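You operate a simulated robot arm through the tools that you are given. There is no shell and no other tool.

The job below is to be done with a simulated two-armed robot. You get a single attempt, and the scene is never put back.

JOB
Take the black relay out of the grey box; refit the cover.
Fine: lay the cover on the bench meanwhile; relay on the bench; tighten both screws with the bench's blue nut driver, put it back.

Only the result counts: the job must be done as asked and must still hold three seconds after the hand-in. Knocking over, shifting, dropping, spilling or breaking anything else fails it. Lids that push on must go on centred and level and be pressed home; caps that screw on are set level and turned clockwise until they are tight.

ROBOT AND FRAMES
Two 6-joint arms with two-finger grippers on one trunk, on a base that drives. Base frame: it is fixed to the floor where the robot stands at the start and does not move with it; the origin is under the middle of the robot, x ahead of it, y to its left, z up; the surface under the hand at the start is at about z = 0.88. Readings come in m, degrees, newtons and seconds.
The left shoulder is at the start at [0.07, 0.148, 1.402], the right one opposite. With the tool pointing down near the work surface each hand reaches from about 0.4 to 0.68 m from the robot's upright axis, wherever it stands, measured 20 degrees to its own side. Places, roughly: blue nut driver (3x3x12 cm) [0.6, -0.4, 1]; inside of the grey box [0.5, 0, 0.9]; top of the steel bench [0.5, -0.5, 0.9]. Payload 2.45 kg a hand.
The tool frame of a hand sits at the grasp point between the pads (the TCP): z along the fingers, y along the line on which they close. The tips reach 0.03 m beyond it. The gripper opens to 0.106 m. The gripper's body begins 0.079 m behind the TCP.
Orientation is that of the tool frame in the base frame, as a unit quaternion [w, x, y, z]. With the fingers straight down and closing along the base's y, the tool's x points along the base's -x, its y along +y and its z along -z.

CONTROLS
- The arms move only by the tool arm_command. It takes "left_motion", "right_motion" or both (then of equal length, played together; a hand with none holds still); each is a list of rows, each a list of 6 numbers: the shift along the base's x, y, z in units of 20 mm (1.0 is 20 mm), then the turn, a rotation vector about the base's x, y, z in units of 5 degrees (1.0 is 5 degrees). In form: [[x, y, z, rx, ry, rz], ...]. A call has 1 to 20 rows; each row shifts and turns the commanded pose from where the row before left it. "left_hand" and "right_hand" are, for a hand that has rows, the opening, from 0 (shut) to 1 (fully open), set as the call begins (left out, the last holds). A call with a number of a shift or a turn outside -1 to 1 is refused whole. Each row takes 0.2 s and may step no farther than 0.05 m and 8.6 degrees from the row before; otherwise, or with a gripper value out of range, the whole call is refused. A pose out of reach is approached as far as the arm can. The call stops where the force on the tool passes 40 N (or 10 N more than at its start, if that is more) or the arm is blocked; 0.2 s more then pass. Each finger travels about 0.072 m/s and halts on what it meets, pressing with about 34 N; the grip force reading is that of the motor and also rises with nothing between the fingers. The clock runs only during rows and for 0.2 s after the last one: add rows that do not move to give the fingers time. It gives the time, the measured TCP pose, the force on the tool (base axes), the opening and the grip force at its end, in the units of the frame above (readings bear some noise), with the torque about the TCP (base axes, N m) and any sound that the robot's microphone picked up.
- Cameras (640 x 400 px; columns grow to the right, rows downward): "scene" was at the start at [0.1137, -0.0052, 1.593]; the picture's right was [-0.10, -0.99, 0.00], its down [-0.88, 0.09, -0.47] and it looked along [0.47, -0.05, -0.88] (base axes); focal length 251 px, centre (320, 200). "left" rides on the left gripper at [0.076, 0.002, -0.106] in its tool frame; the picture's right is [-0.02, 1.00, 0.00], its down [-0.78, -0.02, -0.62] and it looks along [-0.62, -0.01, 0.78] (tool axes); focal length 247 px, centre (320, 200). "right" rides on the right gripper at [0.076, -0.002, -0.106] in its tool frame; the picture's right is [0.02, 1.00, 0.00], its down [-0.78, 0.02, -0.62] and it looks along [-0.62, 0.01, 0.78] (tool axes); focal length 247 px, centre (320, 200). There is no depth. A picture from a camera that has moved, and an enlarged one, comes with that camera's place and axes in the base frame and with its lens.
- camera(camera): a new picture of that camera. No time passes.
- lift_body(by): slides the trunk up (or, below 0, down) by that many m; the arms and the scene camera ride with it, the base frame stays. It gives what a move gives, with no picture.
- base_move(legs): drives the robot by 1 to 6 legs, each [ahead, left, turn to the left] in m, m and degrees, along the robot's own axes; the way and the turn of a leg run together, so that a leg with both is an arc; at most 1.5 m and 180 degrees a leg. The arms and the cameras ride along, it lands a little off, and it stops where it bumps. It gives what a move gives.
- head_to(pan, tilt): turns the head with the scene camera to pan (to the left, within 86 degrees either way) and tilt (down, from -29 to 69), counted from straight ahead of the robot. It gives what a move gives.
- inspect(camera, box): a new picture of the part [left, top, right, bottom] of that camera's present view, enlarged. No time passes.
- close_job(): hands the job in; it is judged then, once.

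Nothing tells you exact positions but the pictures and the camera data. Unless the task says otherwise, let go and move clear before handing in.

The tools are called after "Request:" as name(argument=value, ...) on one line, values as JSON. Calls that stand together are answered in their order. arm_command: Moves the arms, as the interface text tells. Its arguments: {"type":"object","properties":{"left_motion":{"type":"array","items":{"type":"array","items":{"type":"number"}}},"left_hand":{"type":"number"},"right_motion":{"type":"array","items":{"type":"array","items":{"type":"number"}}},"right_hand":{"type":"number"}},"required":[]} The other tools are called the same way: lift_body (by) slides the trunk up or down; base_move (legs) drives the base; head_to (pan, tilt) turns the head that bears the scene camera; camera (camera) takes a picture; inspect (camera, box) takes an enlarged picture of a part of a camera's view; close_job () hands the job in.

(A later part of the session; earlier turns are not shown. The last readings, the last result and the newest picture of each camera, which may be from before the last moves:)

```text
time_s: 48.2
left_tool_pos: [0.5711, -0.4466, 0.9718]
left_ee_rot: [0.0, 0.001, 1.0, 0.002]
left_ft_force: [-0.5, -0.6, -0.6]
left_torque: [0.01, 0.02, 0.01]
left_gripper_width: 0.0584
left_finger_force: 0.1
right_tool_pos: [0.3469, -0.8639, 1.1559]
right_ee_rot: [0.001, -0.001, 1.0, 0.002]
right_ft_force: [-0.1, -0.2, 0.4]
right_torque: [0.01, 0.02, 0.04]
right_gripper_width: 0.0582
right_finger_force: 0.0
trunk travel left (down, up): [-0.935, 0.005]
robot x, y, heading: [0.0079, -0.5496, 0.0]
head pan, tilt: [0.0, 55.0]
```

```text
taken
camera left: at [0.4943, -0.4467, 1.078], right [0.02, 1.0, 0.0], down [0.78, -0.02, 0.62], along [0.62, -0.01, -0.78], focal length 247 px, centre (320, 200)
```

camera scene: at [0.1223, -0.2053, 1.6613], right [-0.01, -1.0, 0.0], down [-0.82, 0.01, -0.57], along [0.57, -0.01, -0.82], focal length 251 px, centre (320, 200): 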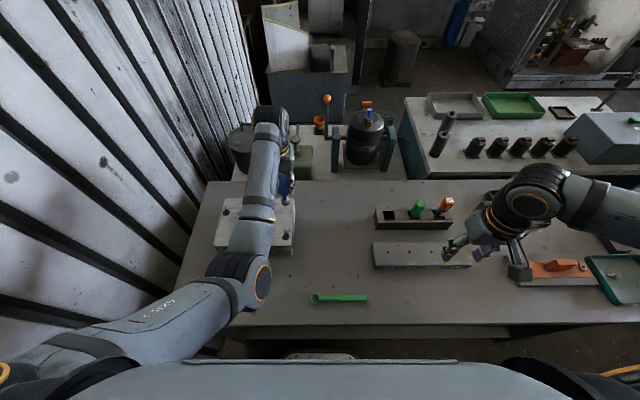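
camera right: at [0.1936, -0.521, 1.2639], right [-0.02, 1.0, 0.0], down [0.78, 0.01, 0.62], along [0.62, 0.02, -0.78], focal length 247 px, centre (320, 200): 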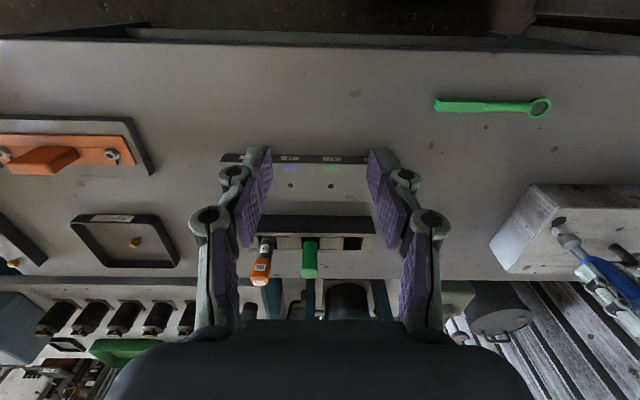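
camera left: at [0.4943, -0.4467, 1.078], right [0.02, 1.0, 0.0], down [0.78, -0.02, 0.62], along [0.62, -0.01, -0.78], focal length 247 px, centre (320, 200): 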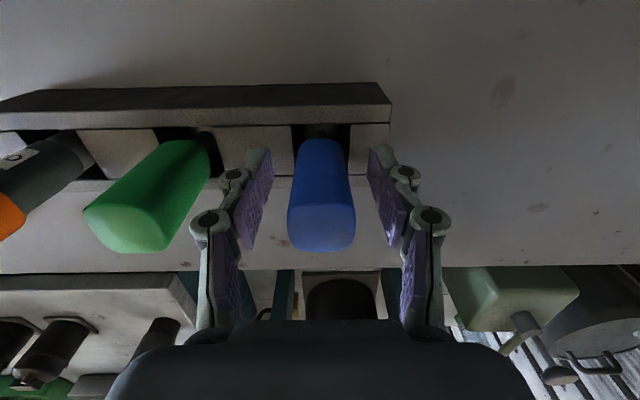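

The driver is standing back in its cell. I'll rise straight up clear of the rack.

Request:
arm_command(left_motion=[[0, 0, 0.8, 0, 0, 0], [0, 0, 0.8, 0, 0, 0], [0, 0, 0.8, 0, 0, 0], [0, 0, 0.8, 0, 0, 0], [0, 0, 0.8, 0, 0, 0], [0, 0, 0.8, 0, 0, 0], [0, 0, 0.8, 0, 0, 0]])

Request:
base_move(legs=[[-0.04, 0.2, 0], [0, 0.24, 0]])

Request:
arm_command(left_motion=[[0, 0, 0, 0, 0, 1], [0, 0, 0, 0, 0, 1], [0, 0, 0, 0, 0, 1], [0, 0, 0, 0, 0, 1], [0, 0, 0, 0, 0, 1], [0, 0, 0, 0, 0, 1]])

Request:
camera(camera="left")

Request:
camera(camera="scene")

```text
time_s: 49.8
left_tool_pos: [0.5697, -0.447, 1.0853]
left_ee_rot: [-0.001, 0.001, 1.0, 0.002]
left_ft_force: [0.4, 0.0, 0.1]
left_torque: [0.01, -0.04, -0.03]
left_gripper_width: 0.0582
left_finger_force: 0.0
right_tool_pos: [0.348, -0.8624, 1.157]
right_ee_rot: [0.001, -0.001, 1.0, 0.002]
right_ft_force: [-0.1, 0.3, 0.5]
right_torque: [-0.01, -0.02, 0.0]
right_gripper_width: 0.0582
right_finger_force: 0.1
trunk travel left (down, up): [-0.935, 0.005]
robot x, y, heading: [0.0076, -0.5501, 0.2]
head pan, tilt: [0.0, 55.0]
```

```text
time_s: 52.9
left_tool_pos: [0.5299, -0.0035, 1.0849]
left_ee_rot: [0.0, 0.0, 1.0, 0.002]
left_ft_force: [-0.5, 0.1, 0.5]
left_torque: [0.06, 0.01, -0.01]
left_gripper_width: 0.0583
left_finger_force: 0.0
right_tool_pos: [0.3071, -0.4223, 1.1563]
right_ee_rot: [0.0, -0.002, 1.0, 0.003]
right_ft_force: [0.2, -1.0, -0.1]
right_torque: [0.06, 0.01, 0.0]
right_gripper_width: 0.0583
right_finger_force: 0.2
trunk travel left (down, up): [-0.935, 0.005]
robot x, y, heading: [-0.0344, -0.1069, 0.1]
head pan, tilt: [0.0, 55.0]
```

```text
time_s: 54.2
left_tool_pos: [0.5293, -0.0024, 1.0843]
left_ee_rot: [0.0, -0.261, 0.965, 0.002]
left_ft_force: [0.3, -0.5, 0.2]
left_torque: [0.01, 0.06, -0.02]
left_gripper_width: 0.0584
left_finger_force: 0.1
right_tool_pos: [0.3061, -0.4182, 1.1574]
right_ee_rot: [0.0, -0.001, 1.0, 0.001]
right_ft_force: [0.7, -0.2, 0.0]
right_torque: [-0.01, 0.03, 0.0]
right_gripper_width: 0.0583
right_finger_force: 0.0
trunk travel left (down, up): [-0.935, 0.005]
robot x, y, heading: [-0.0354, -0.1072, 0.5]
head pan, tilt: [0.0, 55.0]
```

```text
taken
camera left: at [0.462, -0.0396, 1.191], right [-0.48, 0.87, 0.0], down [0.69, 0.38, 0.62], along [0.54, 0.3, -0.78], focal length 247 px, centre (320, 200)
```

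left: 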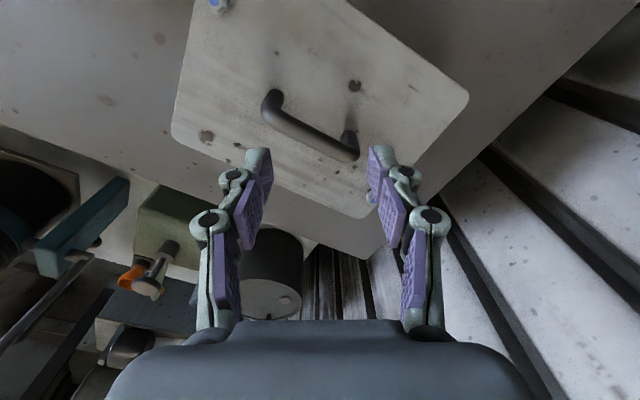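

```text
taken
camera scene: at [0.0864, -0.1045, 1.6613], right [0.0, -1.0, 0.0], down [-0.82, 0.0, -0.57], along [0.57, 0.0, -0.82], focal length 251 px, centre (320, 200)
```

scene: 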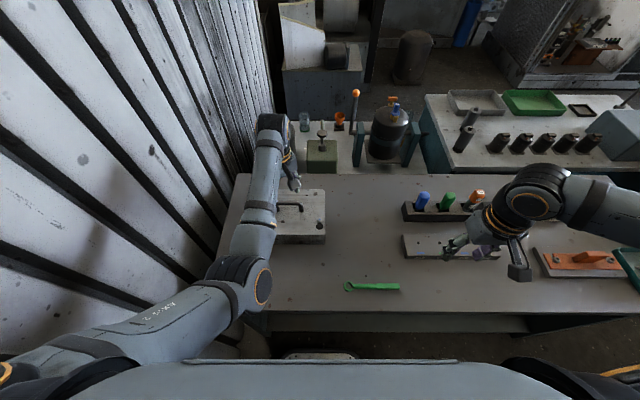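

The hand turns freely and sits right over the cover. I'll turn the remaining 60° so the fingers close along x across the handle bar.

Request:
arm_command(left_motion=[[0, 0, 0, 0, 0, 1], [0, 0, 0, 0, 0, 1], [0, 0, 0, 0, 0, 1], [0, 0, 0, 0, 0, 1], [0, 0, 0, 0, 0, 1], [0, 0, 0, 0, 0, 1], [0, 0, 0, 0, 0, 1], [0, 0, 0, 0, 0, 1], [0, 0, 0, 0, 0, 1], [0, 0, 0, 0, 0, 1], [0, 0, 0, 0, 0, 1], [0, 0, 0, 0, 0, 1], [0, 0, 0, 0, 0, 0]])

Request:
camera(camera="left")

Request:
inspect(camera="scene", box=[230, 160, 350, 260])

```text
time_s: 57.0
left_tool_pos: [0.5295, -0.002, 1.0843]
left_ee_rot: [0.001, 0.709, -0.705, -0.001]
left_ft_force: [-0.7, 0.4, -0.3]
left_torque: [-0.03, 0.0, 0.01]
left_gripper_width: 0.0584
left_finger_force: 0.0
right_tool_pos: [0.3063, -0.4193, 1.1573]
right_ee_rot: [0.001, -0.002, 1.0, 0.001]
right_ft_force: [0.4, -0.6, -0.2]
right_torque: [0.02, 0.01, 0.02]
right_gripper_width: 0.0582
right_finger_force: 0.1
trunk travel left (down, up): [-0.935, 0.005]
robot x, y, heading: [-0.035, -0.105, 0.1]
head pan, tilt: [0.0, 55.0]
```

```text
taken
camera left: at [0.5279, -0.0792, 1.1905], right [-1.0, 0.02, 0.0], down [0.02, 0.78, 0.62], along [0.01, 0.62, -0.78], focal length 247 px, centre (320, 200)
```

left: 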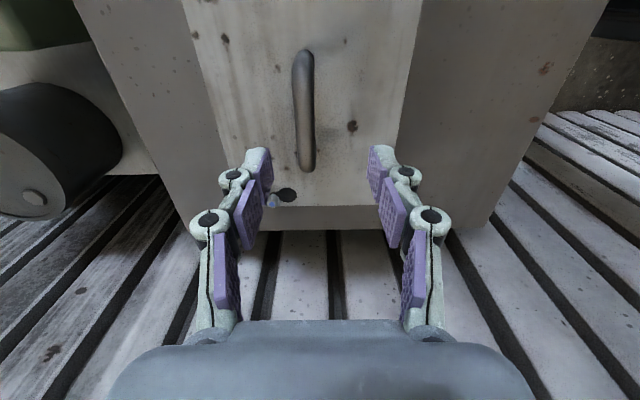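

```text
4.00 times, centred on (290, 210) of scene
camera zoom: at [0.0864, -0.1049, 1.6613], right [0.0, -1.0, 0.0], down [-0.82, 0.0, -0.57], along [0.57, 0.0, -0.82], focal length 1005 px, centre (440, 160)
```

zoom: 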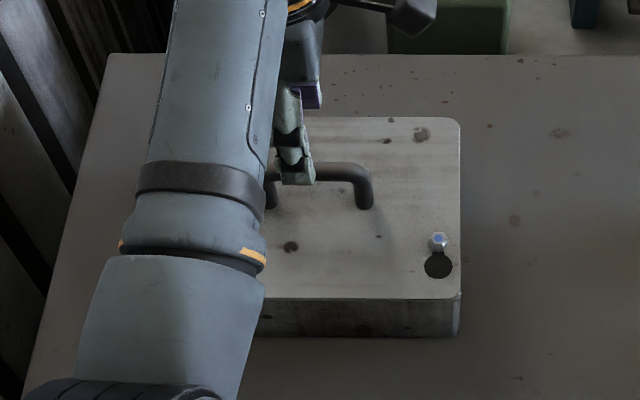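

Request:
inspect(camera="left", box=[250, 40, 400, 180])

Request:
inspect(camera="right", box=[400, 150, 640, 350])

```text
2.86 times, centred on (325, 110) of left
camera zoom: at [0.5279, -0.0792, 1.1905], right [-1.0, 0.02, 0.0], down [0.02, 0.78, 0.62], along [0.01, 0.62, -0.78], focal length 706 px, centre (306, 457)
```

zoom: 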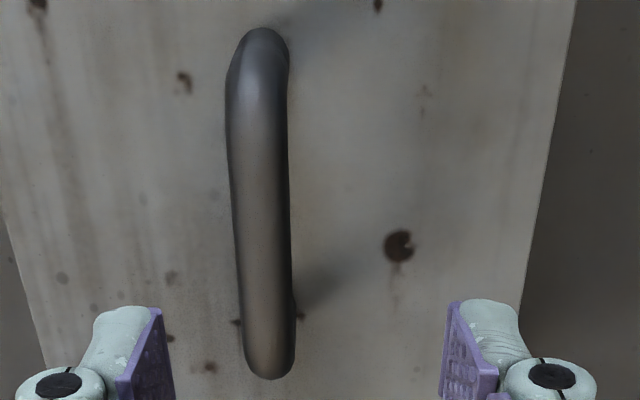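

```text
2.00 times, centred on (520, 250) of right
camera zoom: at [0.2292, -0.4209, 1.2637], right [-0.03, 1.0, 0.0], down [0.78, 0.02, 0.62], along [0.62, 0.02, -0.78], focal length 494 px, centre (-80, 100)
```

zoom: 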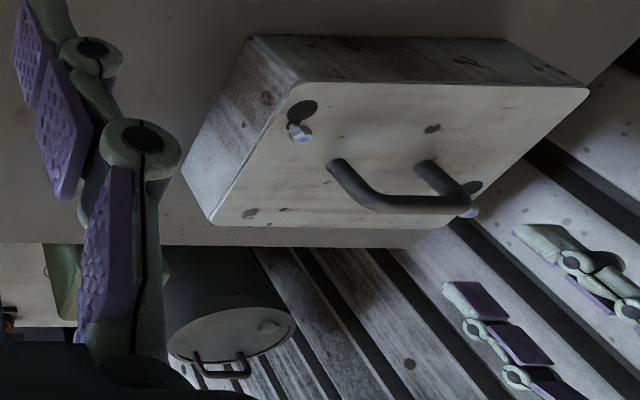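

The handle bar is at x ≈ 0.540, y from -0.05 to 0.047, centre height ≈ 0.993, with the cover surface near 0.953. I'll line up and lower the hand over it.

Request:
arm_command(left_motion=[[0.5, 0, -0.3, 0, 0, 0], [0, 0, -0.8, 0, 0, 0], [0, 0, -0.8, 0, 0, 0], [0, 0, -0.8, 0, 0, 0], [0, 0, -0.8, 0, 0, 0], [0, 0, 0, 0, 0, 0]])

Request:
camera(camera="left")

Request:
inspect(camera="scene", box=[230, 160, 350, 260])

Request:
inspect(camera="right", box=[440, 150, 600, 270])

```text
time_s: 58.5
left_tool_pos: [0.5378, -0.002, 1.0141]
left_ee_rot: [0.002, 0.708, -0.707, 0.0]
left_ft_force: [0.5, -0.8, 0.2]
left_torque: [0.02, 0.01, 0.01]
left_gripper_width: 0.0582
left_finger_force: 0.0
right_tool_pos: [0.3058, -0.419, 1.1566]
right_ee_rot: [0.001, -0.001, 1.0, 0.001]
right_ft_force: [0.6, 0.1, -0.2]
right_torque: [0.01, 0.01, 0.0]
right_gripper_width: 0.0586
right_finger_force: 0.0
trunk travel left (down, up): [-0.935, 0.005]
robot x, y, heading: [-0.031, -0.1061, 0.2]
head pan, tilt: [0.0, 55.0]
```

```text
taken
camera left: at [0.5373, -0.0793, 1.1196], right [-1.0, 0.02, 0.0], down [0.02, 0.78, 0.62], along [0.01, 0.62, -0.78], focal length 247 px, centre (320, 200)
```

left: 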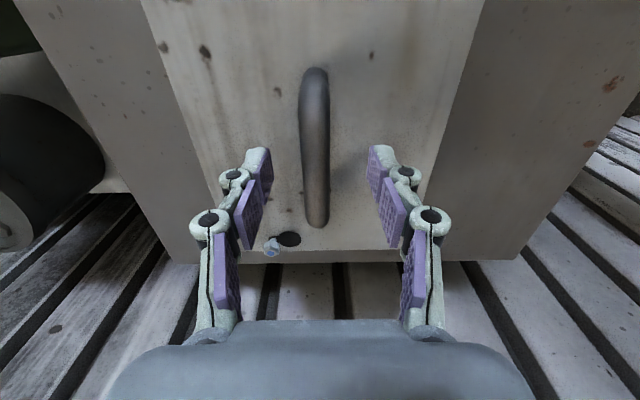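

```text
4.00 times, centred on (290, 210) of scene
camera zoom: at [0.0862, -0.105, 1.6613], right [0.0, -1.0, 0.0], down [-0.82, 0.0, -0.57], along [0.57, 0.0, -0.82], focal length 1005 px, centre (440, 160)
```

zoom: 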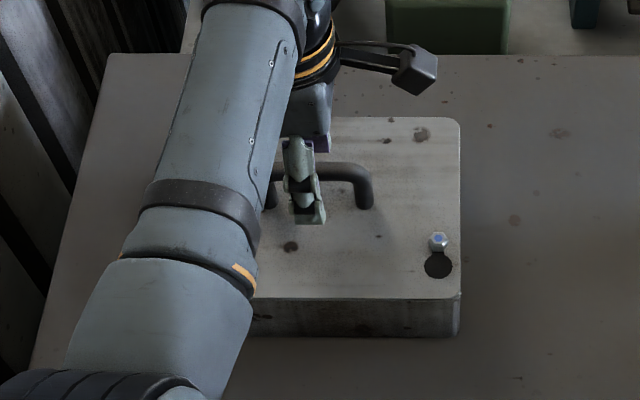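

```text
3.33 times, centred on (520, 210) of right
camera zoom: at [0.2291, -0.421, 1.2637], right [-0.03, 1.0, 0.0], down [0.78, 0.02, 0.62], along [0.62, 0.02, -0.78], focal length 823 px, centre (-347, 167)
```

zoom: 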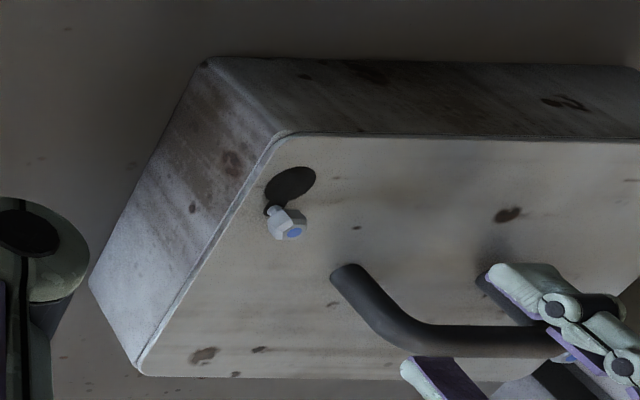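

The bar is about 2–3 mm to +x of the grip centre. I'll correct that, go down to bar height and look before closing.

Request:
arm_command(left_motion=[[0.12, 0, -0.5, 0, 0, 0], [0, 0, -0.6, 0, 0, 0], [0, 0, 0, 0, 0, 0]])

Request:
inspect(camera="left", box=[210, 90, 430, 260])

Request:
inspect(camera="right", box=[440, 150, 600, 270])

```text
time_s: 59.2
left_tool_pos: [0.54, -0.0027, 0.9921]
left_ee_rot: [0.001, 0.708, -0.707, -0.002]
left_ft_force: [0.9, 1.4, 0.0]
left_torque: [0.02, 0.02, -0.05]
left_gripper_width: 0.0585
left_finger_force: 0.1
right_tool_pos: [0.3064, -0.4204, 1.1568]
right_ee_rot: [0.001, -0.001, 1.0, 0.001]
right_ft_force: [0.4, -0.6, 0.4]
right_torque: [0.01, -0.02, -0.01]
right_gripper_width: 0.0579
right_finger_force: 0.0
trunk travel left (down, up): [-0.935, 0.005]
robot x, y, heading: [-0.0345, -0.105, 0.6]
head pan, tilt: [0.0, 55.0]
```

```text
2.35 times, centred on (320, 175) of left
camera zoom: at [0.5397, -0.0792, 1.0986], right [-1.0, 0.02, 0.0], down [0.02, 0.78, 0.62], along [0.01, 0.62, -0.78], focal length 581 px, centre (320, 259)
```

zoom: 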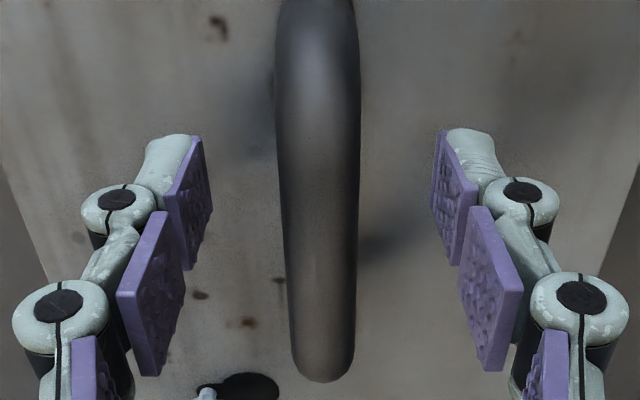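

```text
3.33 times, centred on (520, 210) of right
camera zoom: at [0.229, -0.421, 1.2637], right [-0.03, 1.0, 0.0], down [0.78, 0.02, 0.62], along [0.62, 0.02, -0.78], focal length 823 px, centre (-347, 167)
```

zoom: 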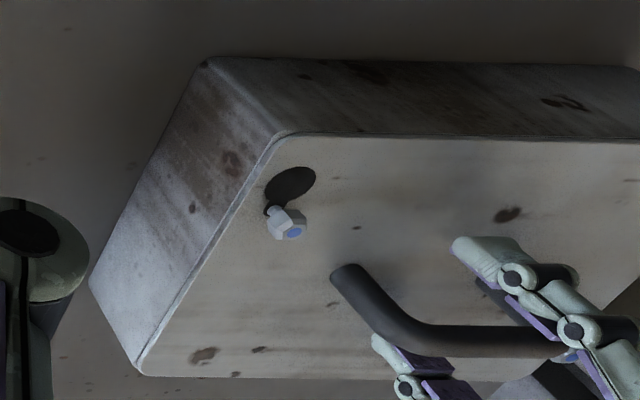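

The bar is centred between the pads, so I'll close.

Request:
arm_command(left_motion=[[0, 0, 0, 0, 0, 0], [0, 0, 0, 0, 0, 0], [0, 0, 0, 0, 0, 0], [0, 0, 0, 0, 0, 0], [0, 0, 0, 0, 0, 0]], left_hand=0)

Request:
inspect(camera="right", box=[440, 150, 600, 270])

```text
time_s: 60.5
left_tool_pos: [0.5409, -0.0018, 0.9913]
left_ee_rot: [0.002, 0.707, -0.707, -0.001]
left_ft_force: [-2.6, 0.5, 0.1]
left_torque: [0.05, -0.01, -0.09]
left_gripper_width: 0.0137
left_finger_force: 34.0
right_tool_pos: [0.3067, -0.4182, 1.1558]
right_ee_rot: [0.001, -0.002, 1.0, 0.001]
right_ft_force: [-0.1, 0.5, 0.2]
right_torque: [-0.01, -0.02, 0.01]
right_gripper_width: 0.0582
right_finger_force: 0.0
trunk travel left (down, up): [-0.935, 0.005]
robot x, y, heading: [-0.0334, -0.1055, 0.4]
head pan, tilt: [0.0, 55.0]
```

```text
3.33 times, centred on (520, 210) of right
camera zoom: at [0.2292, -0.4208, 1.2637], right [-0.03, 1.0, 0.0], down [0.78, 0.02, 0.62], along [0.62, 0.02, -0.78], focal length 823 px, centre (-347, 167)
```

zoom: 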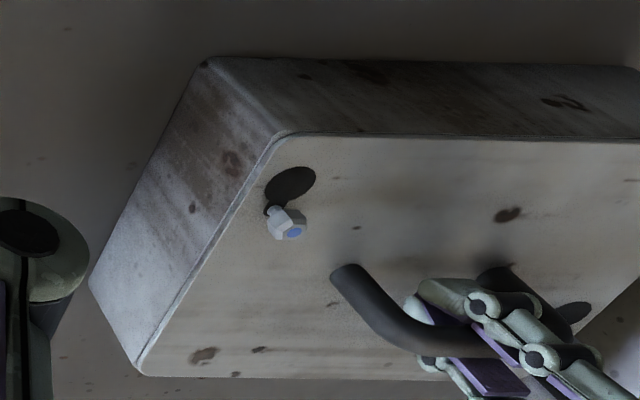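

The bar is gripped at 13.7 mm. I'll lift just 2 mm, well inside the gap under the heads, to unload the cover before sliding.

Request:
arm_command(left_motion=[[0, 0, 0.05, 0, 0, 0], [0, 0, 0.05, 0, 0, 0], [0, 0, 0, 0, 0, 0]])

Request:
inspect(camera="right", box=[440, 150, 600, 270])

```text
time_s: 61.2
left_tool_pos: [0.5406, -0.0021, 0.9939]
left_ee_rot: [0.001, 0.708, -0.706, 0.0]
left_ft_force: [0.2, 0.5, -3.0]
left_torque: [0.0, -0.04, -0.01]
left_gripper_width: 0.0134
left_finger_force: 33.9
right_tool_pos: [0.3071, -0.4196, 1.1558]
right_ee_rot: [0.001, -0.002, 1.0, 0.001]
right_ft_force: [0.3, 1.0, 0.4]
right_torque: [0.0, 0.0, 0.0]
right_gripper_width: 0.0583
right_finger_force: 0.1
trunk travel left (down, up): [-0.935, 0.005]
robot x, y, heading: [-0.0331, -0.1047, 0.1]
head pan, tilt: [0.0, 55.0]
```

```text
3.33 times, centred on (520, 210) of right
camera zoom: at [0.2294, -0.4209, 1.2637], right [-0.03, 1.0, 0.0], down [0.78, 0.02, 0.62], along [0.62, 0.02, -0.78], focal length 823 px, centre (-347, 167)
```

zoom: 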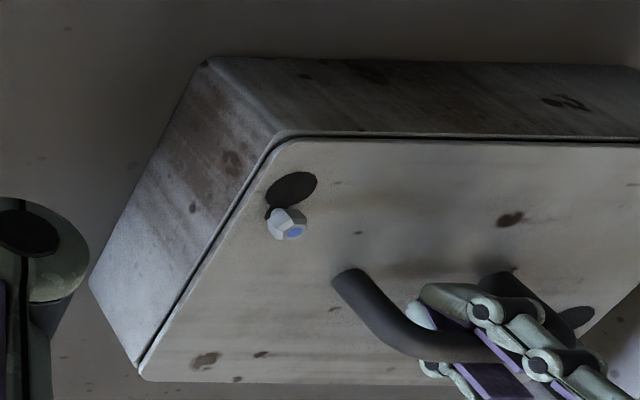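

The cover lifts freely with a weight of about 3 N and an even gap. Now I'll slide it 21 mm away in +x to bring the big holes under the heads.

Request:
arm_command(left_motion=[[0.26, 0, 0, 0, 0, 0], [0.26, 0, 0, 0, 0, 0], [0.26, 0, 0, 0, 0, 0], [0.26, 0, 0, 0, 0, 0], [0, 0, 0, 0, 0, 0]])

Request:
inspect(camera="right", box=[440, 150, 600, 270])

Request:
inspect(camera="scene", box=[230, 160, 350, 260])

Request:
inspect(camera="left", box=[210, 90, 430, 260])

```text
time_s: 62.5
left_tool_pos: [0.5629, -0.0023, 0.9946]
left_ee_rot: [0.002, 0.708, -0.706, -0.002]
left_ft_force: [0.6, 0.1, -0.8]
left_torque: [0.02, 0.04, -0.04]
left_gripper_width: 0.0135
left_finger_force: 34.2
right_tool_pos: [0.3075, -0.4184, 1.157]
right_ee_rot: [0.001, -0.002, 1.0, 0.001]
right_ft_force: [-0.2, -0.8, -0.1]
right_torque: [-0.03, 0.02, -0.03]
right_gripper_width: 0.0582
right_finger_force: 0.1
trunk travel left (down, up): [-0.935, 0.005]
robot x, y, heading: [-0.0354, -0.1094, 0.3]
head pan, tilt: [0.0, 55.0]
```

```text
3.33 times, centred on (520, 210) of right
camera zoom: at [0.2295, -0.4209, 1.2636], right [-0.03, 1.0, 0.0], down [0.78, 0.02, 0.62], along [0.62, 0.02, -0.78], focal length 823 px, centre (-347, 167)
```

zoom: 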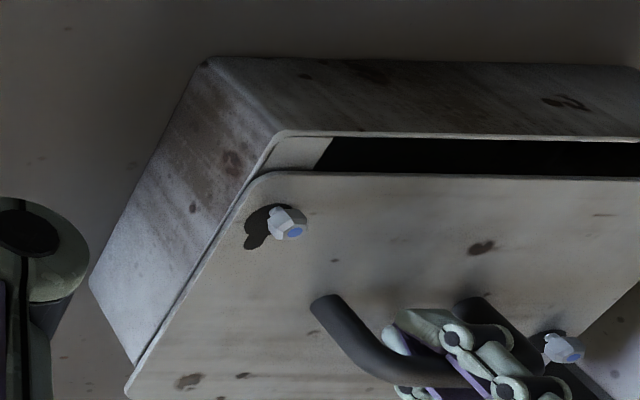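

```text
4.00 times, centred on (290, 210) of scene
camera zoom: at [0.0868, -0.1049, 1.6612], right [0.0, -1.0, 0.0], down [-0.82, 0.0, -0.57], along [0.57, 0.0, -0.82], focal length 1005 px, centre (440, 160)
```

zoom: 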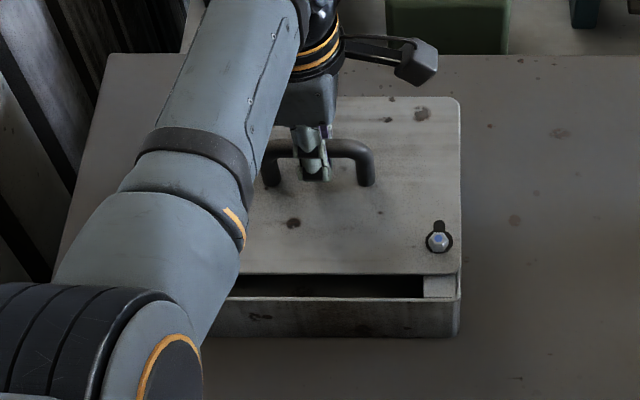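

```text
2.35 times, centred on (320, 175) of left
camera zoom: at [0.5613, -0.0795, 1.0999], right [-1.0, 0.02, 0.0], down [0.02, 0.78, 0.62], along [0.01, 0.62, -0.78], focal length 581 px, centre (320, 259)
```

zoom: 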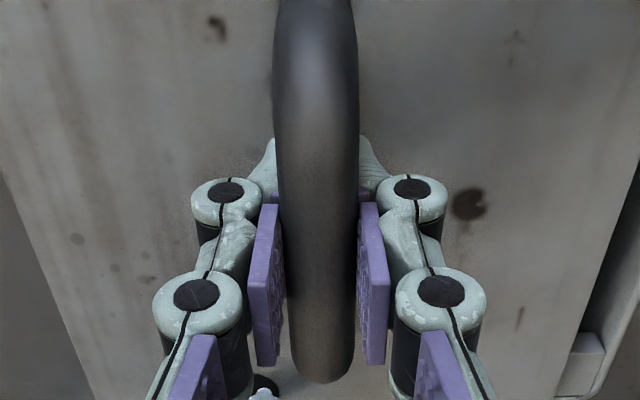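

Request:
inspect(camera="scene", box=[325, 210, 355, 236])

Request:
inspect(camera="right", box=[490, 185, 530, 215])

Request:
inspect(camera="left", box=[280, 220, 340, 270])

```text
15.38 times, centred on (340, 223) of scene
camera zoom: at [0.0868, -0.1049, 1.6612], right [0.0, -1.0, 0.0], down [-0.82, 0.0, -0.57], along [0.57, 0.0, -0.82], focal length 3864 px, centre (12, -154)
```

zoom: 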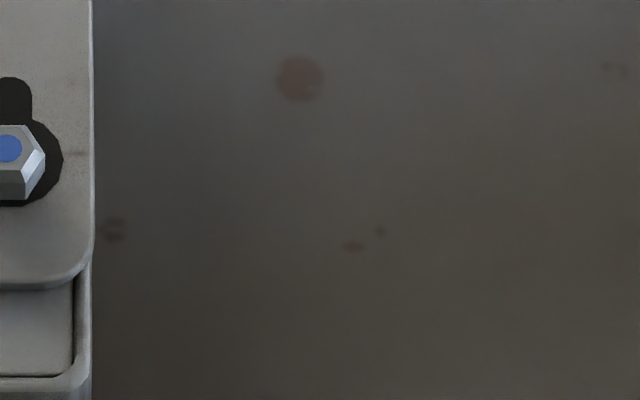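

```text
13.33 times, centred on (510, 200) of right
camera zoom: at [0.2295, -0.4209, 1.2636], right [-0.03, 1.0, 0.0], down [0.78, 0.02, 0.62], along [0.62, 0.02, -0.78], focal length 3293 px, centre (-2213, 200)
```

zoom: 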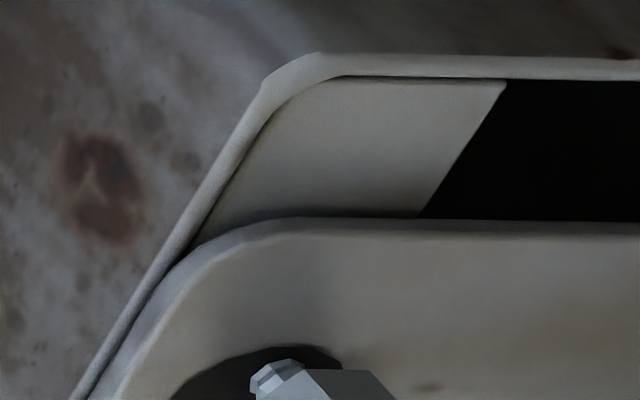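

```text
8.00 times, centred on (310, 245) of left
camera zoom: at [0.5613, -0.0795, 1.0999], right [-1.0, 0.02, 0.0], down [0.02, 0.78, 0.62], along [0.01, 0.62, -0.78], focal length 1976 px, centre (400, -160)
```

zoom: 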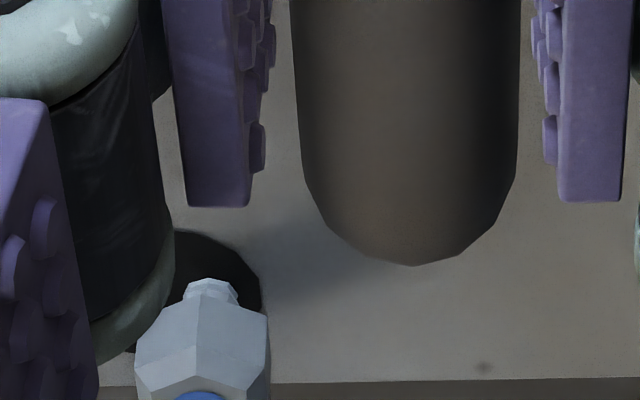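

Both heads now sit centred in the big holes. I'll lift the cover straight up slowly, watching for any snag.

Request:
arm_command(left_motion=[[0, 0, 0.3, 0, 0, 0], [0, 0, 0.3, 0, 0, 0], [0, 0, 0.3, 0, 0, 0], [0, 0, 0.4, 0, 0, 0], [0, 0, 0.4, 0, 0, 0], [0, 0, 0.5, 0, 0, 0], [0, 0, 0.6, 0, 0, 0], [0, 0, 0.6, 0, 0, 0], [0, 0, 0, 0, 0, 0]])

Request:
camera(camera="right")

Request:
camera(camera="scene")

```text
time_s: 64.5
left_tool_pos: [0.5604, -0.0023, 1.0624]
left_ee_rot: [0.001, 0.708, -0.706, -0.001]
left_ft_force: [-0.4, 0.1, -1.1]
left_torque: [0.0, -0.04, 0.04]
left_gripper_width: 0.0135
left_finger_force: 33.7
right_tool_pos: [0.3074, -0.4191, 1.1561]
right_ee_rot: [0.001, -0.002, 1.0, 0.002]
right_ft_force: [0.3, 0.5, -0.3]
right_torque: [0.03, 0.0, 0.01]
right_gripper_width: 0.0583
right_finger_force: 0.0
trunk travel left (down, up): [-0.935, 0.005]
robot x, y, heading: [-0.0363, -0.1072, 0.1]
head pan, tilt: [0.0, 55.0]
```

```text
taken
camera right: at [0.2296, -0.4209, 1.2636], right [-0.03, 1.0, 0.0], down [0.78, 0.02, 0.62], along [0.62, 0.02, -0.78], focal length 247 px, centre (320, 200)
```

right: 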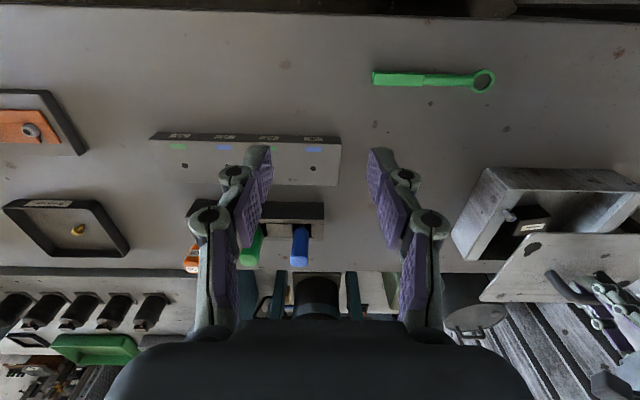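

```text
taken
camera scene: at [0.0869, -0.1048, 1.6612], right [0.0, -1.0, 0.0], down [-0.82, 0.0, -0.57], along [0.57, 0.0, -0.82], focal length 251 px, centre (320, 200)
```

scene: 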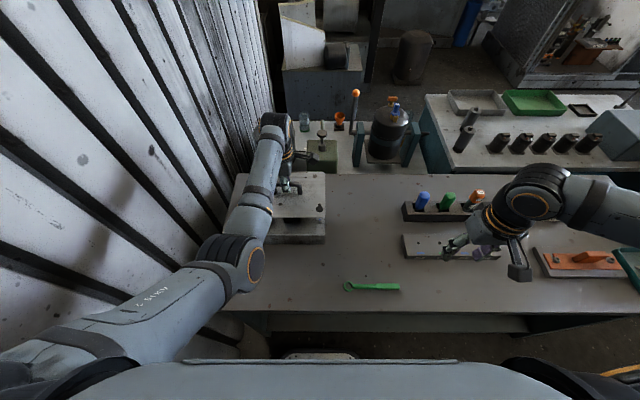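

The cover is free and held level, and the relay shows inside. I'll drive right about 0.255 m to bring the cover over the empty bench patch between the box and the rack.

Request:
base_move(legs=[[0, -0.253, 0]])

Request:
arm_command(left_motion=[[0, 0, 0, 0, 0, 0], [0, 0, 0, 0, 0, 0], [0, 0, 0, 0, 0, 0]])

Request:
camera(camera="scene")

Request:
camera(camera="left")

Request:
camera(camera="right")

```text
time_s: 66.3
left_tool_pos: [0.562, -0.2531, 1.0621]
left_ee_rot: [0.001, 0.708, -0.706, -0.001]
left_ft_force: [-0.1, 0.2, -2.4]
left_torque: [-0.04, -0.03, 0.03]
left_gripper_width: 0.0136
left_finger_force: 34.2
right_tool_pos: [0.3087, -0.6701, 1.158]
right_ee_rot: [0.001, -0.001, 1.0, 0.0]
right_ft_force: [0.2, 0.7, -0.6]
right_torque: [-0.02, -0.02, 0.01]
right_gripper_width: 0.0582
right_finger_force: 0.1
trunk travel left (down, up): [-0.935, 0.005]
robot x, y, heading: [-0.0344, -0.36, 0.3]
head pan, tilt: [0.0, 55.0]
```

```text
time_s: 67.1
left_tool_pos: [0.561, -0.2574, 1.0624]
left_ee_rot: [0.001, 0.708, -0.706, -0.002]
left_ft_force: [-0.5, 0.4, -1.1]
left_torque: [0.02, -0.02, 0.02]
left_gripper_width: 0.0136
left_finger_force: 34.2
right_tool_pos: [0.3087, -0.6745, 1.1563]
right_ee_rot: [0.001, -0.001, 1.0, 0.001]
right_ft_force: [-0.4, -0.3, -0.6]
right_torque: [-0.01, 0.02, 0.01]
right_gripper_width: 0.0581
right_finger_force: 0.0
trunk travel left (down, up): [-0.935, 0.005]
robot x, y, heading: [-0.0351, -0.3588, 0.2]
head pan, tilt: [0.0, 55.0]
```

```text
taken
camera scene: at [0.0879, -0.3609, 1.6612], right [0.0, -1.0, 0.0], down [-0.82, 0.0, -0.57], along [0.57, 0.0, -0.82], focal length 251 px, centre (320, 200)
```

scene: 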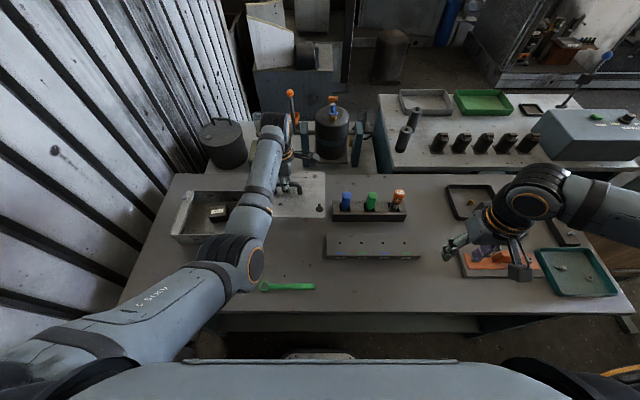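

```text
taken
camera left: at [0.5617, -0.3347, 1.1683], right [-1.0, 0.02, 0.0], down [0.02, 0.78, 0.62], along [0.01, 0.62, -0.78], focal length 247 px, centre (320, 200)
```

left: 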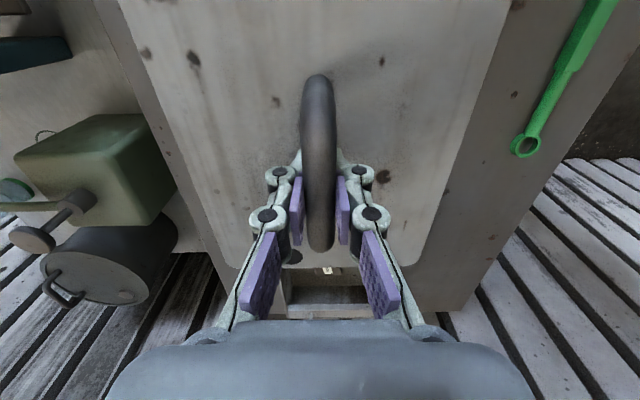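

```text
taken
camera right: at [0.2303, -0.6767, 1.2634], right [-0.02, 1.0, 0.0], down [0.78, 0.02, 0.62], along [0.62, 0.02, -0.78], focal length 247 px, centre (320, 200)
```

right: 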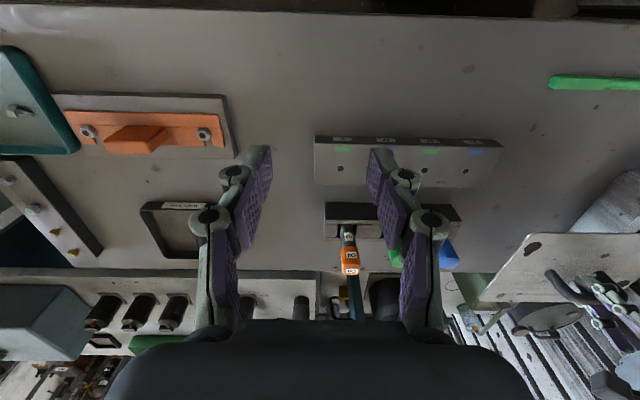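

Request:
inspect(camera="scene", box=[250, 150, 430, 280])

Request:
inspect(camera="right", box=[400, 120, 640, 330])

```text
3.08 times, centred on (340, 215) of scene
camera zoom: at [0.0879, -0.3609, 1.6612], right [0.0, -1.0, 0.0], down [-0.82, 0.0, -0.57], along [0.57, 0.0, -0.82], focal length 773 px, centre (258, 154)
```

zoom: 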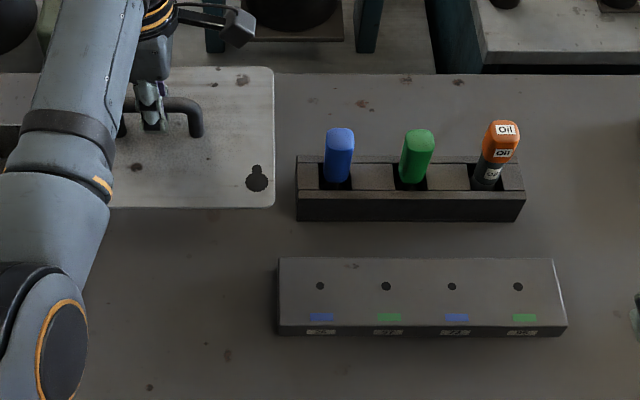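

```text
1.90 times, centred on (520, 225) of right
camera zoom: at [0.2303, -0.6767, 1.2634], right [-0.02, 1.0, 0.0], down [0.78, 0.02, 0.62], along [0.62, 0.02, -0.78], focal length 470 px, centre (-61, 152)
```

zoom: 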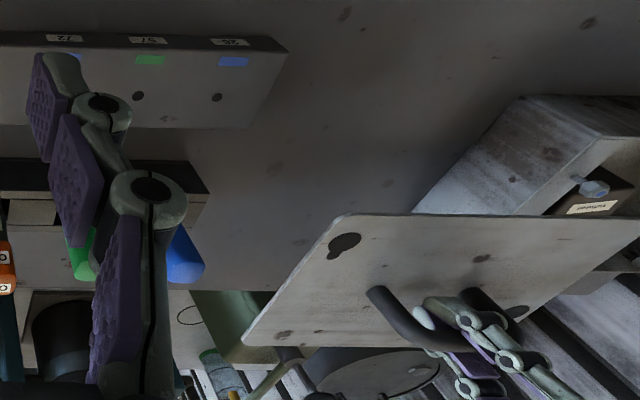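

The cover spans about x 0.471–0.651, y -0.377 to -0.137, so I'll shift it 16 mm in +x and 5 mm in +y for clearance from the hole block. Then I'll lower it most of the way.

Request:
arm_command(left_motion=[[0.4, 0.12, 0, 0, 0, 0], [0.4, 0.13, 0, 0, 0, 0], [0, 0, -0.8, 0, 0, 0], [0, 0, -0.8, 0, 0, 0], [0, 0, -0.8, 0, 0, 0], [0, 0, -0.8, 0, 0, 0], [0, 0, -0.8, 0, 0, 0], [0, 0, -0.8, 0, 0, 0], [0, 0, -0.8, 0, 0, 0], [0, 0, 0, 0, 0, 0]])

Request:
camera(camera="scene")

Request:
inspect(camera="right", box=[400, 120, 640, 330])

```text
time_s: 69.3
left_tool_pos: [0.5722, -0.2486, 0.9541]
left_ee_rot: [0.0, 0.707, -0.707, -0.003]
left_ft_force: [-0.3, 0.1, -1.5]
left_torque: [-0.01, 0.0, 0.02]
left_gripper_width: 0.0137
left_finger_force: 34.3
left hand out of reach, approached as far as the arm can: row 9
right_tool_pos: [0.3073, -0.674, 1.1559]
right_ee_rot: [0.0, -0.002, 1.0, 0.001]
right_ft_force: [-0.3, 0.2, -0.3]
right_torque: [0.03, -0.03, 0.0]
right_gripper_width: 0.0583
right_finger_force: 0.1
trunk travel left (down, up): [-0.935, 0.005]
robot x, y, heading: [-0.0367, -0.3592, 0.4]
head pan, tilt: [0.0, 55.0]
```

```text
taken
camera scene: at [0.0874, -0.3596, 1.6613], right [0.0, -1.0, 0.0], down [-0.82, 0.0, -0.57], along [0.57, 0.0, -0.82], focal length 251 px, centre (320, 200)
```

scene: 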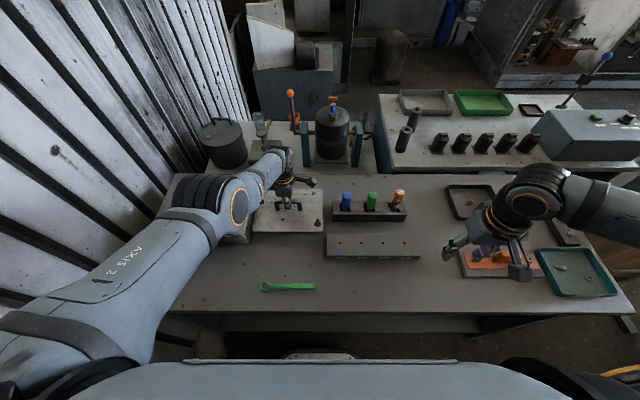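

```text
1.90 times, centred on (520, 225) of right
camera zoom: at [0.2299, -0.6758, 1.2638], right [-0.02, 1.0, 0.0], down [0.78, 0.02, 0.62], along [0.62, 0.02, -0.78], focal length 470 px, centre (-61, 152)
```

zoom: 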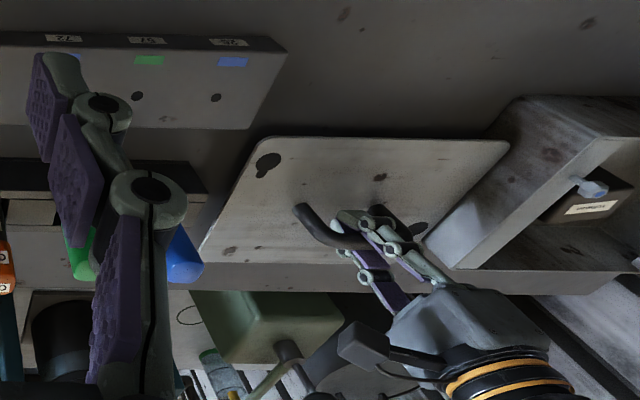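

The arm is at its downward reach with the trunk raised, and the cover is still about 3 cm above the bench. I'll lower it the rest by lowering the trunk in small steps.

Request:
lift_body(by=-0.022)

Request:
inspect(camera="right", box=[400, 120, 640, 330])

Request:
inspect(camera="scene", box=[220, 160, 360, 260])

```text
time_s: 70.0
left_tool_pos: [0.5721, -0.2495, 0.9288]
left_ee_rot: [0.001, 0.708, -0.706, -0.002]
left_ft_force: [0.3, 2.1, -2.0]
left_torque: [-0.03, -0.02, 0.0]
left_gripper_width: 0.0137
left_finger_force: 33.5
right_tool_pos: [0.3071, -0.6737, 1.1347]
right_ee_rot: [0.002, -0.001, 1.0, 0.001]
right_ft_force: [-0.1, -0.9, 0.1]
right_torque: [-0.02, 0.0, 0.0]
right_gripper_width: 0.0584
right_finger_force: 0.1
trunk travel left (down, up): [-0.913, 0.027]
robot x, y, heading: [-0.0364, -0.3614, 0.2]
head pan, tilt: [0.0, 55.0]
```

```text
1.90 times, centred on (520, 225) of right
camera zoom: at [0.2304, -0.6759, 1.2416], right [-0.02, 1.0, 0.0], down [0.78, 0.02, 0.62], along [0.62, 0.02, -0.78], focal length 470 px, centre (-61, 152)
```

zoom: 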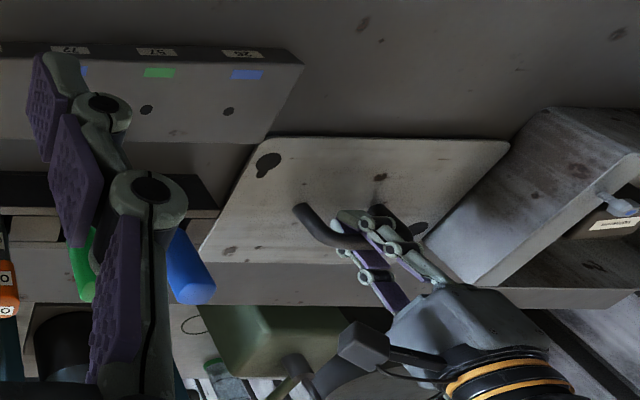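

```text
4.00 times, centred on (290, 210) of scene
camera zoom: at [0.088, -0.3598, 1.6392], right [0.0, -1.0, 0.0], down [-0.82, 0.0, -0.57], along [0.57, 0.0, -0.82], focal length 1005 px, centre (440, 160)
```

zoom: 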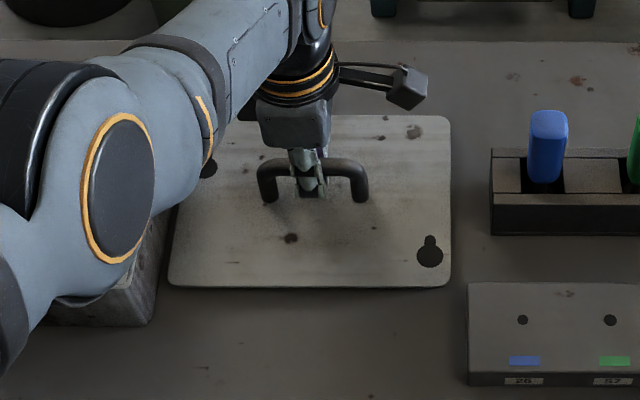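

The cover is nearly down (TCP 0.929, expecting contact near 0.924). I'll go on in small trunk steps.

Request:
lift_body(by=-0.003)

Request:
inspect(camera="scene", box=[250, 200, 350, 250])

```text
time_s: 70.5
left_tool_pos: [0.5733, -0.2499, 0.9273]
left_ee_rot: [0.0, 0.708, -0.706, -0.002]
left_ft_force: [1.5, 0.4, -1.9]
left_torque: [0.01, -0.03, 0.0]
left_gripper_width: 0.0136
left_finger_force: 34.1
right_tool_pos: [0.31, -0.6743, 1.1318]
right_ee_rot: [-0.001, -0.002, 1.0, 0.003]
right_ft_force: [0.2, -0.9, 0.4]
right_torque: [-0.01, 0.01, -0.01]
right_gripper_width: 0.0585
right_finger_force: 0.0
trunk travel left (down, up): [-0.91, 0.03]
robot x, y, heading: [-0.0348, -0.3593, 0.0]
head pan, tilt: [0.0, 55.0]
```

```text
6.40 times, centred on (300, 225) of scene
camera zoom: at [0.0886, -0.36, 1.6361], right [0.0, -1.0, 0.0], down [-0.82, 0.0, -0.57], along [0.57, 0.0, -0.82], focal length 1608 px, centre (448, 40)
```

zoom: 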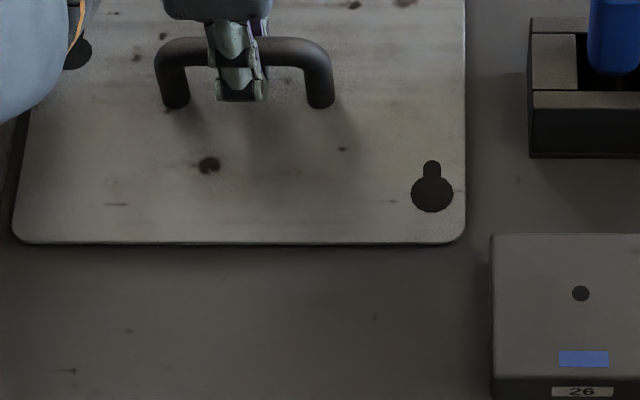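

Request:
lift_body(by=-0.003)

Request:
lift_body(by=-0.002)

```text
time_s: 71.0
left_tool_pos: [0.5721, -0.2491, 0.9269]
left_ee_rot: [-0.001, 0.708, -0.706, 0.0]
left_ft_force: [-2.1, 1.8, 7.2]
left_torque: [-0.09, 0.06, 0.0]
left_gripper_width: 0.0136
left_finger_force: 33.8
right_tool_pos: [0.307, -0.6733, 1.1296]
right_ee_rot: [0.001, -0.002, 1.0, 0.001]
right_ft_force: [0.4, 0.3, -0.1]
right_torque: [-0.01, 0.0, 0.0]
right_gripper_width: 0.0585
right_finger_force: 0.0
trunk travel left (down, up): [-0.907, 0.033]
robot x, y, heading: [-0.0371, -0.3602, 0.4]
head pan, tilt: [0.0, 55.0]
```

```text
time_s: 71.5
left_tool_pos: [0.5732, -0.2503, 0.9252]
left_ee_rot: [-0.002, 0.708, -0.706, 0.001]
left_ft_force: [0.8, 1.7, 20.7]
left_torque: [-0.05, -0.03, -0.01]
left_gripper_width: 0.0137
left_finger_force: 33.8
right_tool_pos: [0.305, -0.6748, 1.1276]
right_ee_rot: [0.001, -0.001, 1.0, 0.001]
right_ft_force: [-0.7, -0.3, 1.1]
right_torque: [-0.05, -0.01, -0.01]
right_gripper_width: 0.0582
right_finger_force: 0.1
trunk travel left (down, up): [-0.905, 0.035]
robot x, y, heading: [-0.0354, -0.3601, 0.2]
head pan, tilt: [0.0, 55.0]
```

Contact: the cover rests flat on the bench. I'll ease off the pressure and open the hand.

Request:
lift_body(by=0.002)

Request:
arm_command(left_motion=[[0, 0, 0, 0, 0, 0], [0, 0, 0, 0, 0, 0], [0, 0, 0, 0, 0, 0], [0, 0, 0, 0, 0, 0]], left_hand=0.55)

Request:
inspect(camera="scene", box=[220, 160, 360, 260])

Request:
camera(camera="left")

```text
time_s: 72.0
left_tool_pos: [0.5707, -0.2497, 0.9265]
left_ee_rot: [-0.001, 0.707, -0.707, -0.001]
left_ft_force: [0.6, 1.0, 14.5]
left_torque: [-0.02, -0.05, 0.0]
left_gripper_width: 0.0135
left_finger_force: 34.1
right_tool_pos: [0.3041, -0.6746, 1.1288]
right_ee_rot: [0.002, -0.002, 1.0, 0.002]
right_ft_force: [-0.4, 0.0, 0.3]
right_torque: [0.01, 0.0, -0.02]
right_gripper_width: 0.0582
right_finger_force: 0.1
trunk travel left (down, up): [-0.907, 0.033]
robot x, y, heading: [-0.0328, -0.3597, 0.1]
head pan, tilt: [0.0, 55.0]
```

```text
time_s: 73.0
left_tool_pos: [0.5729, -0.2505, 0.9249]
left_ee_rot: [0.001, 0.707, -0.707, -0.002]
left_ft_force: [0.4, 0.7, -0.4]
left_torque: [0.0, 0.01, -0.03]
left_gripper_width: 0.0581
left_finger_force: 0.1
right_tool_pos: [0.3068, -0.6744, 1.1281]
right_ee_rot: [0.001, -0.002, 1.0, 0.002]
right_ft_force: [-0.1, 0.4, 0.5]
right_torque: [0.04, -0.04, -0.01]
right_gripper_width: 0.0584
right_finger_force: 0.1
trunk travel left (down, up): [-0.907, 0.033]
robot x, y, heading: [-0.0331, -0.3602, -0.2]
head pan, tilt: [0.0, 55.0]
```

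```text
4.00 times, centred on (290, 210) of scene
camera zoom: at [0.0881, -0.3599, 1.6332], right [0.0, -1.0, 0.0], down [-0.82, 0.0, -0.57], along [0.57, 0.0, -0.82], focal length 1005 px, centre (440, 160)
```

zoom: 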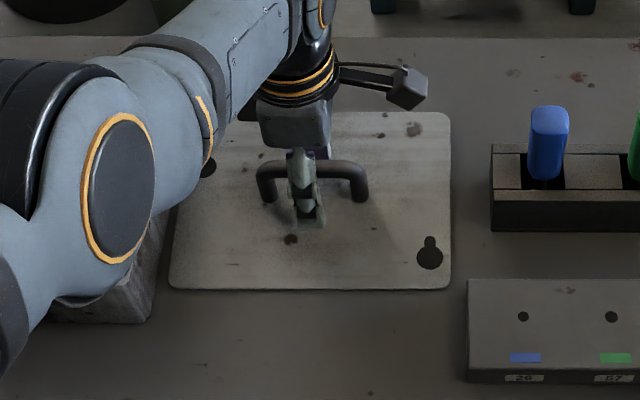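

```text
taken
camera left: at [0.5722, -0.327, 1.031], right [-1.0, 0.02, 0.0], down [0.02, 0.78, 0.62], along [0.01, 0.62, -0.78], focal length 247 px, centre (320, 200)
```

left: 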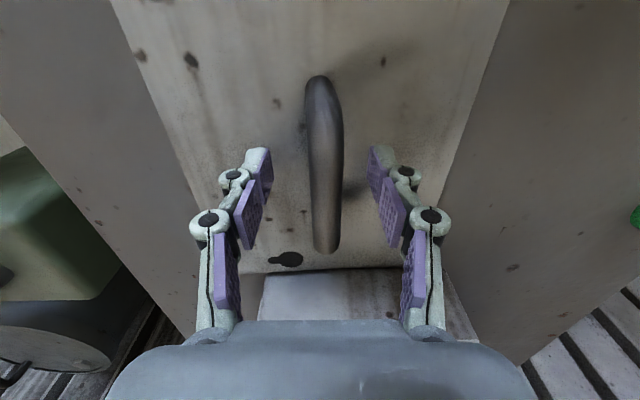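

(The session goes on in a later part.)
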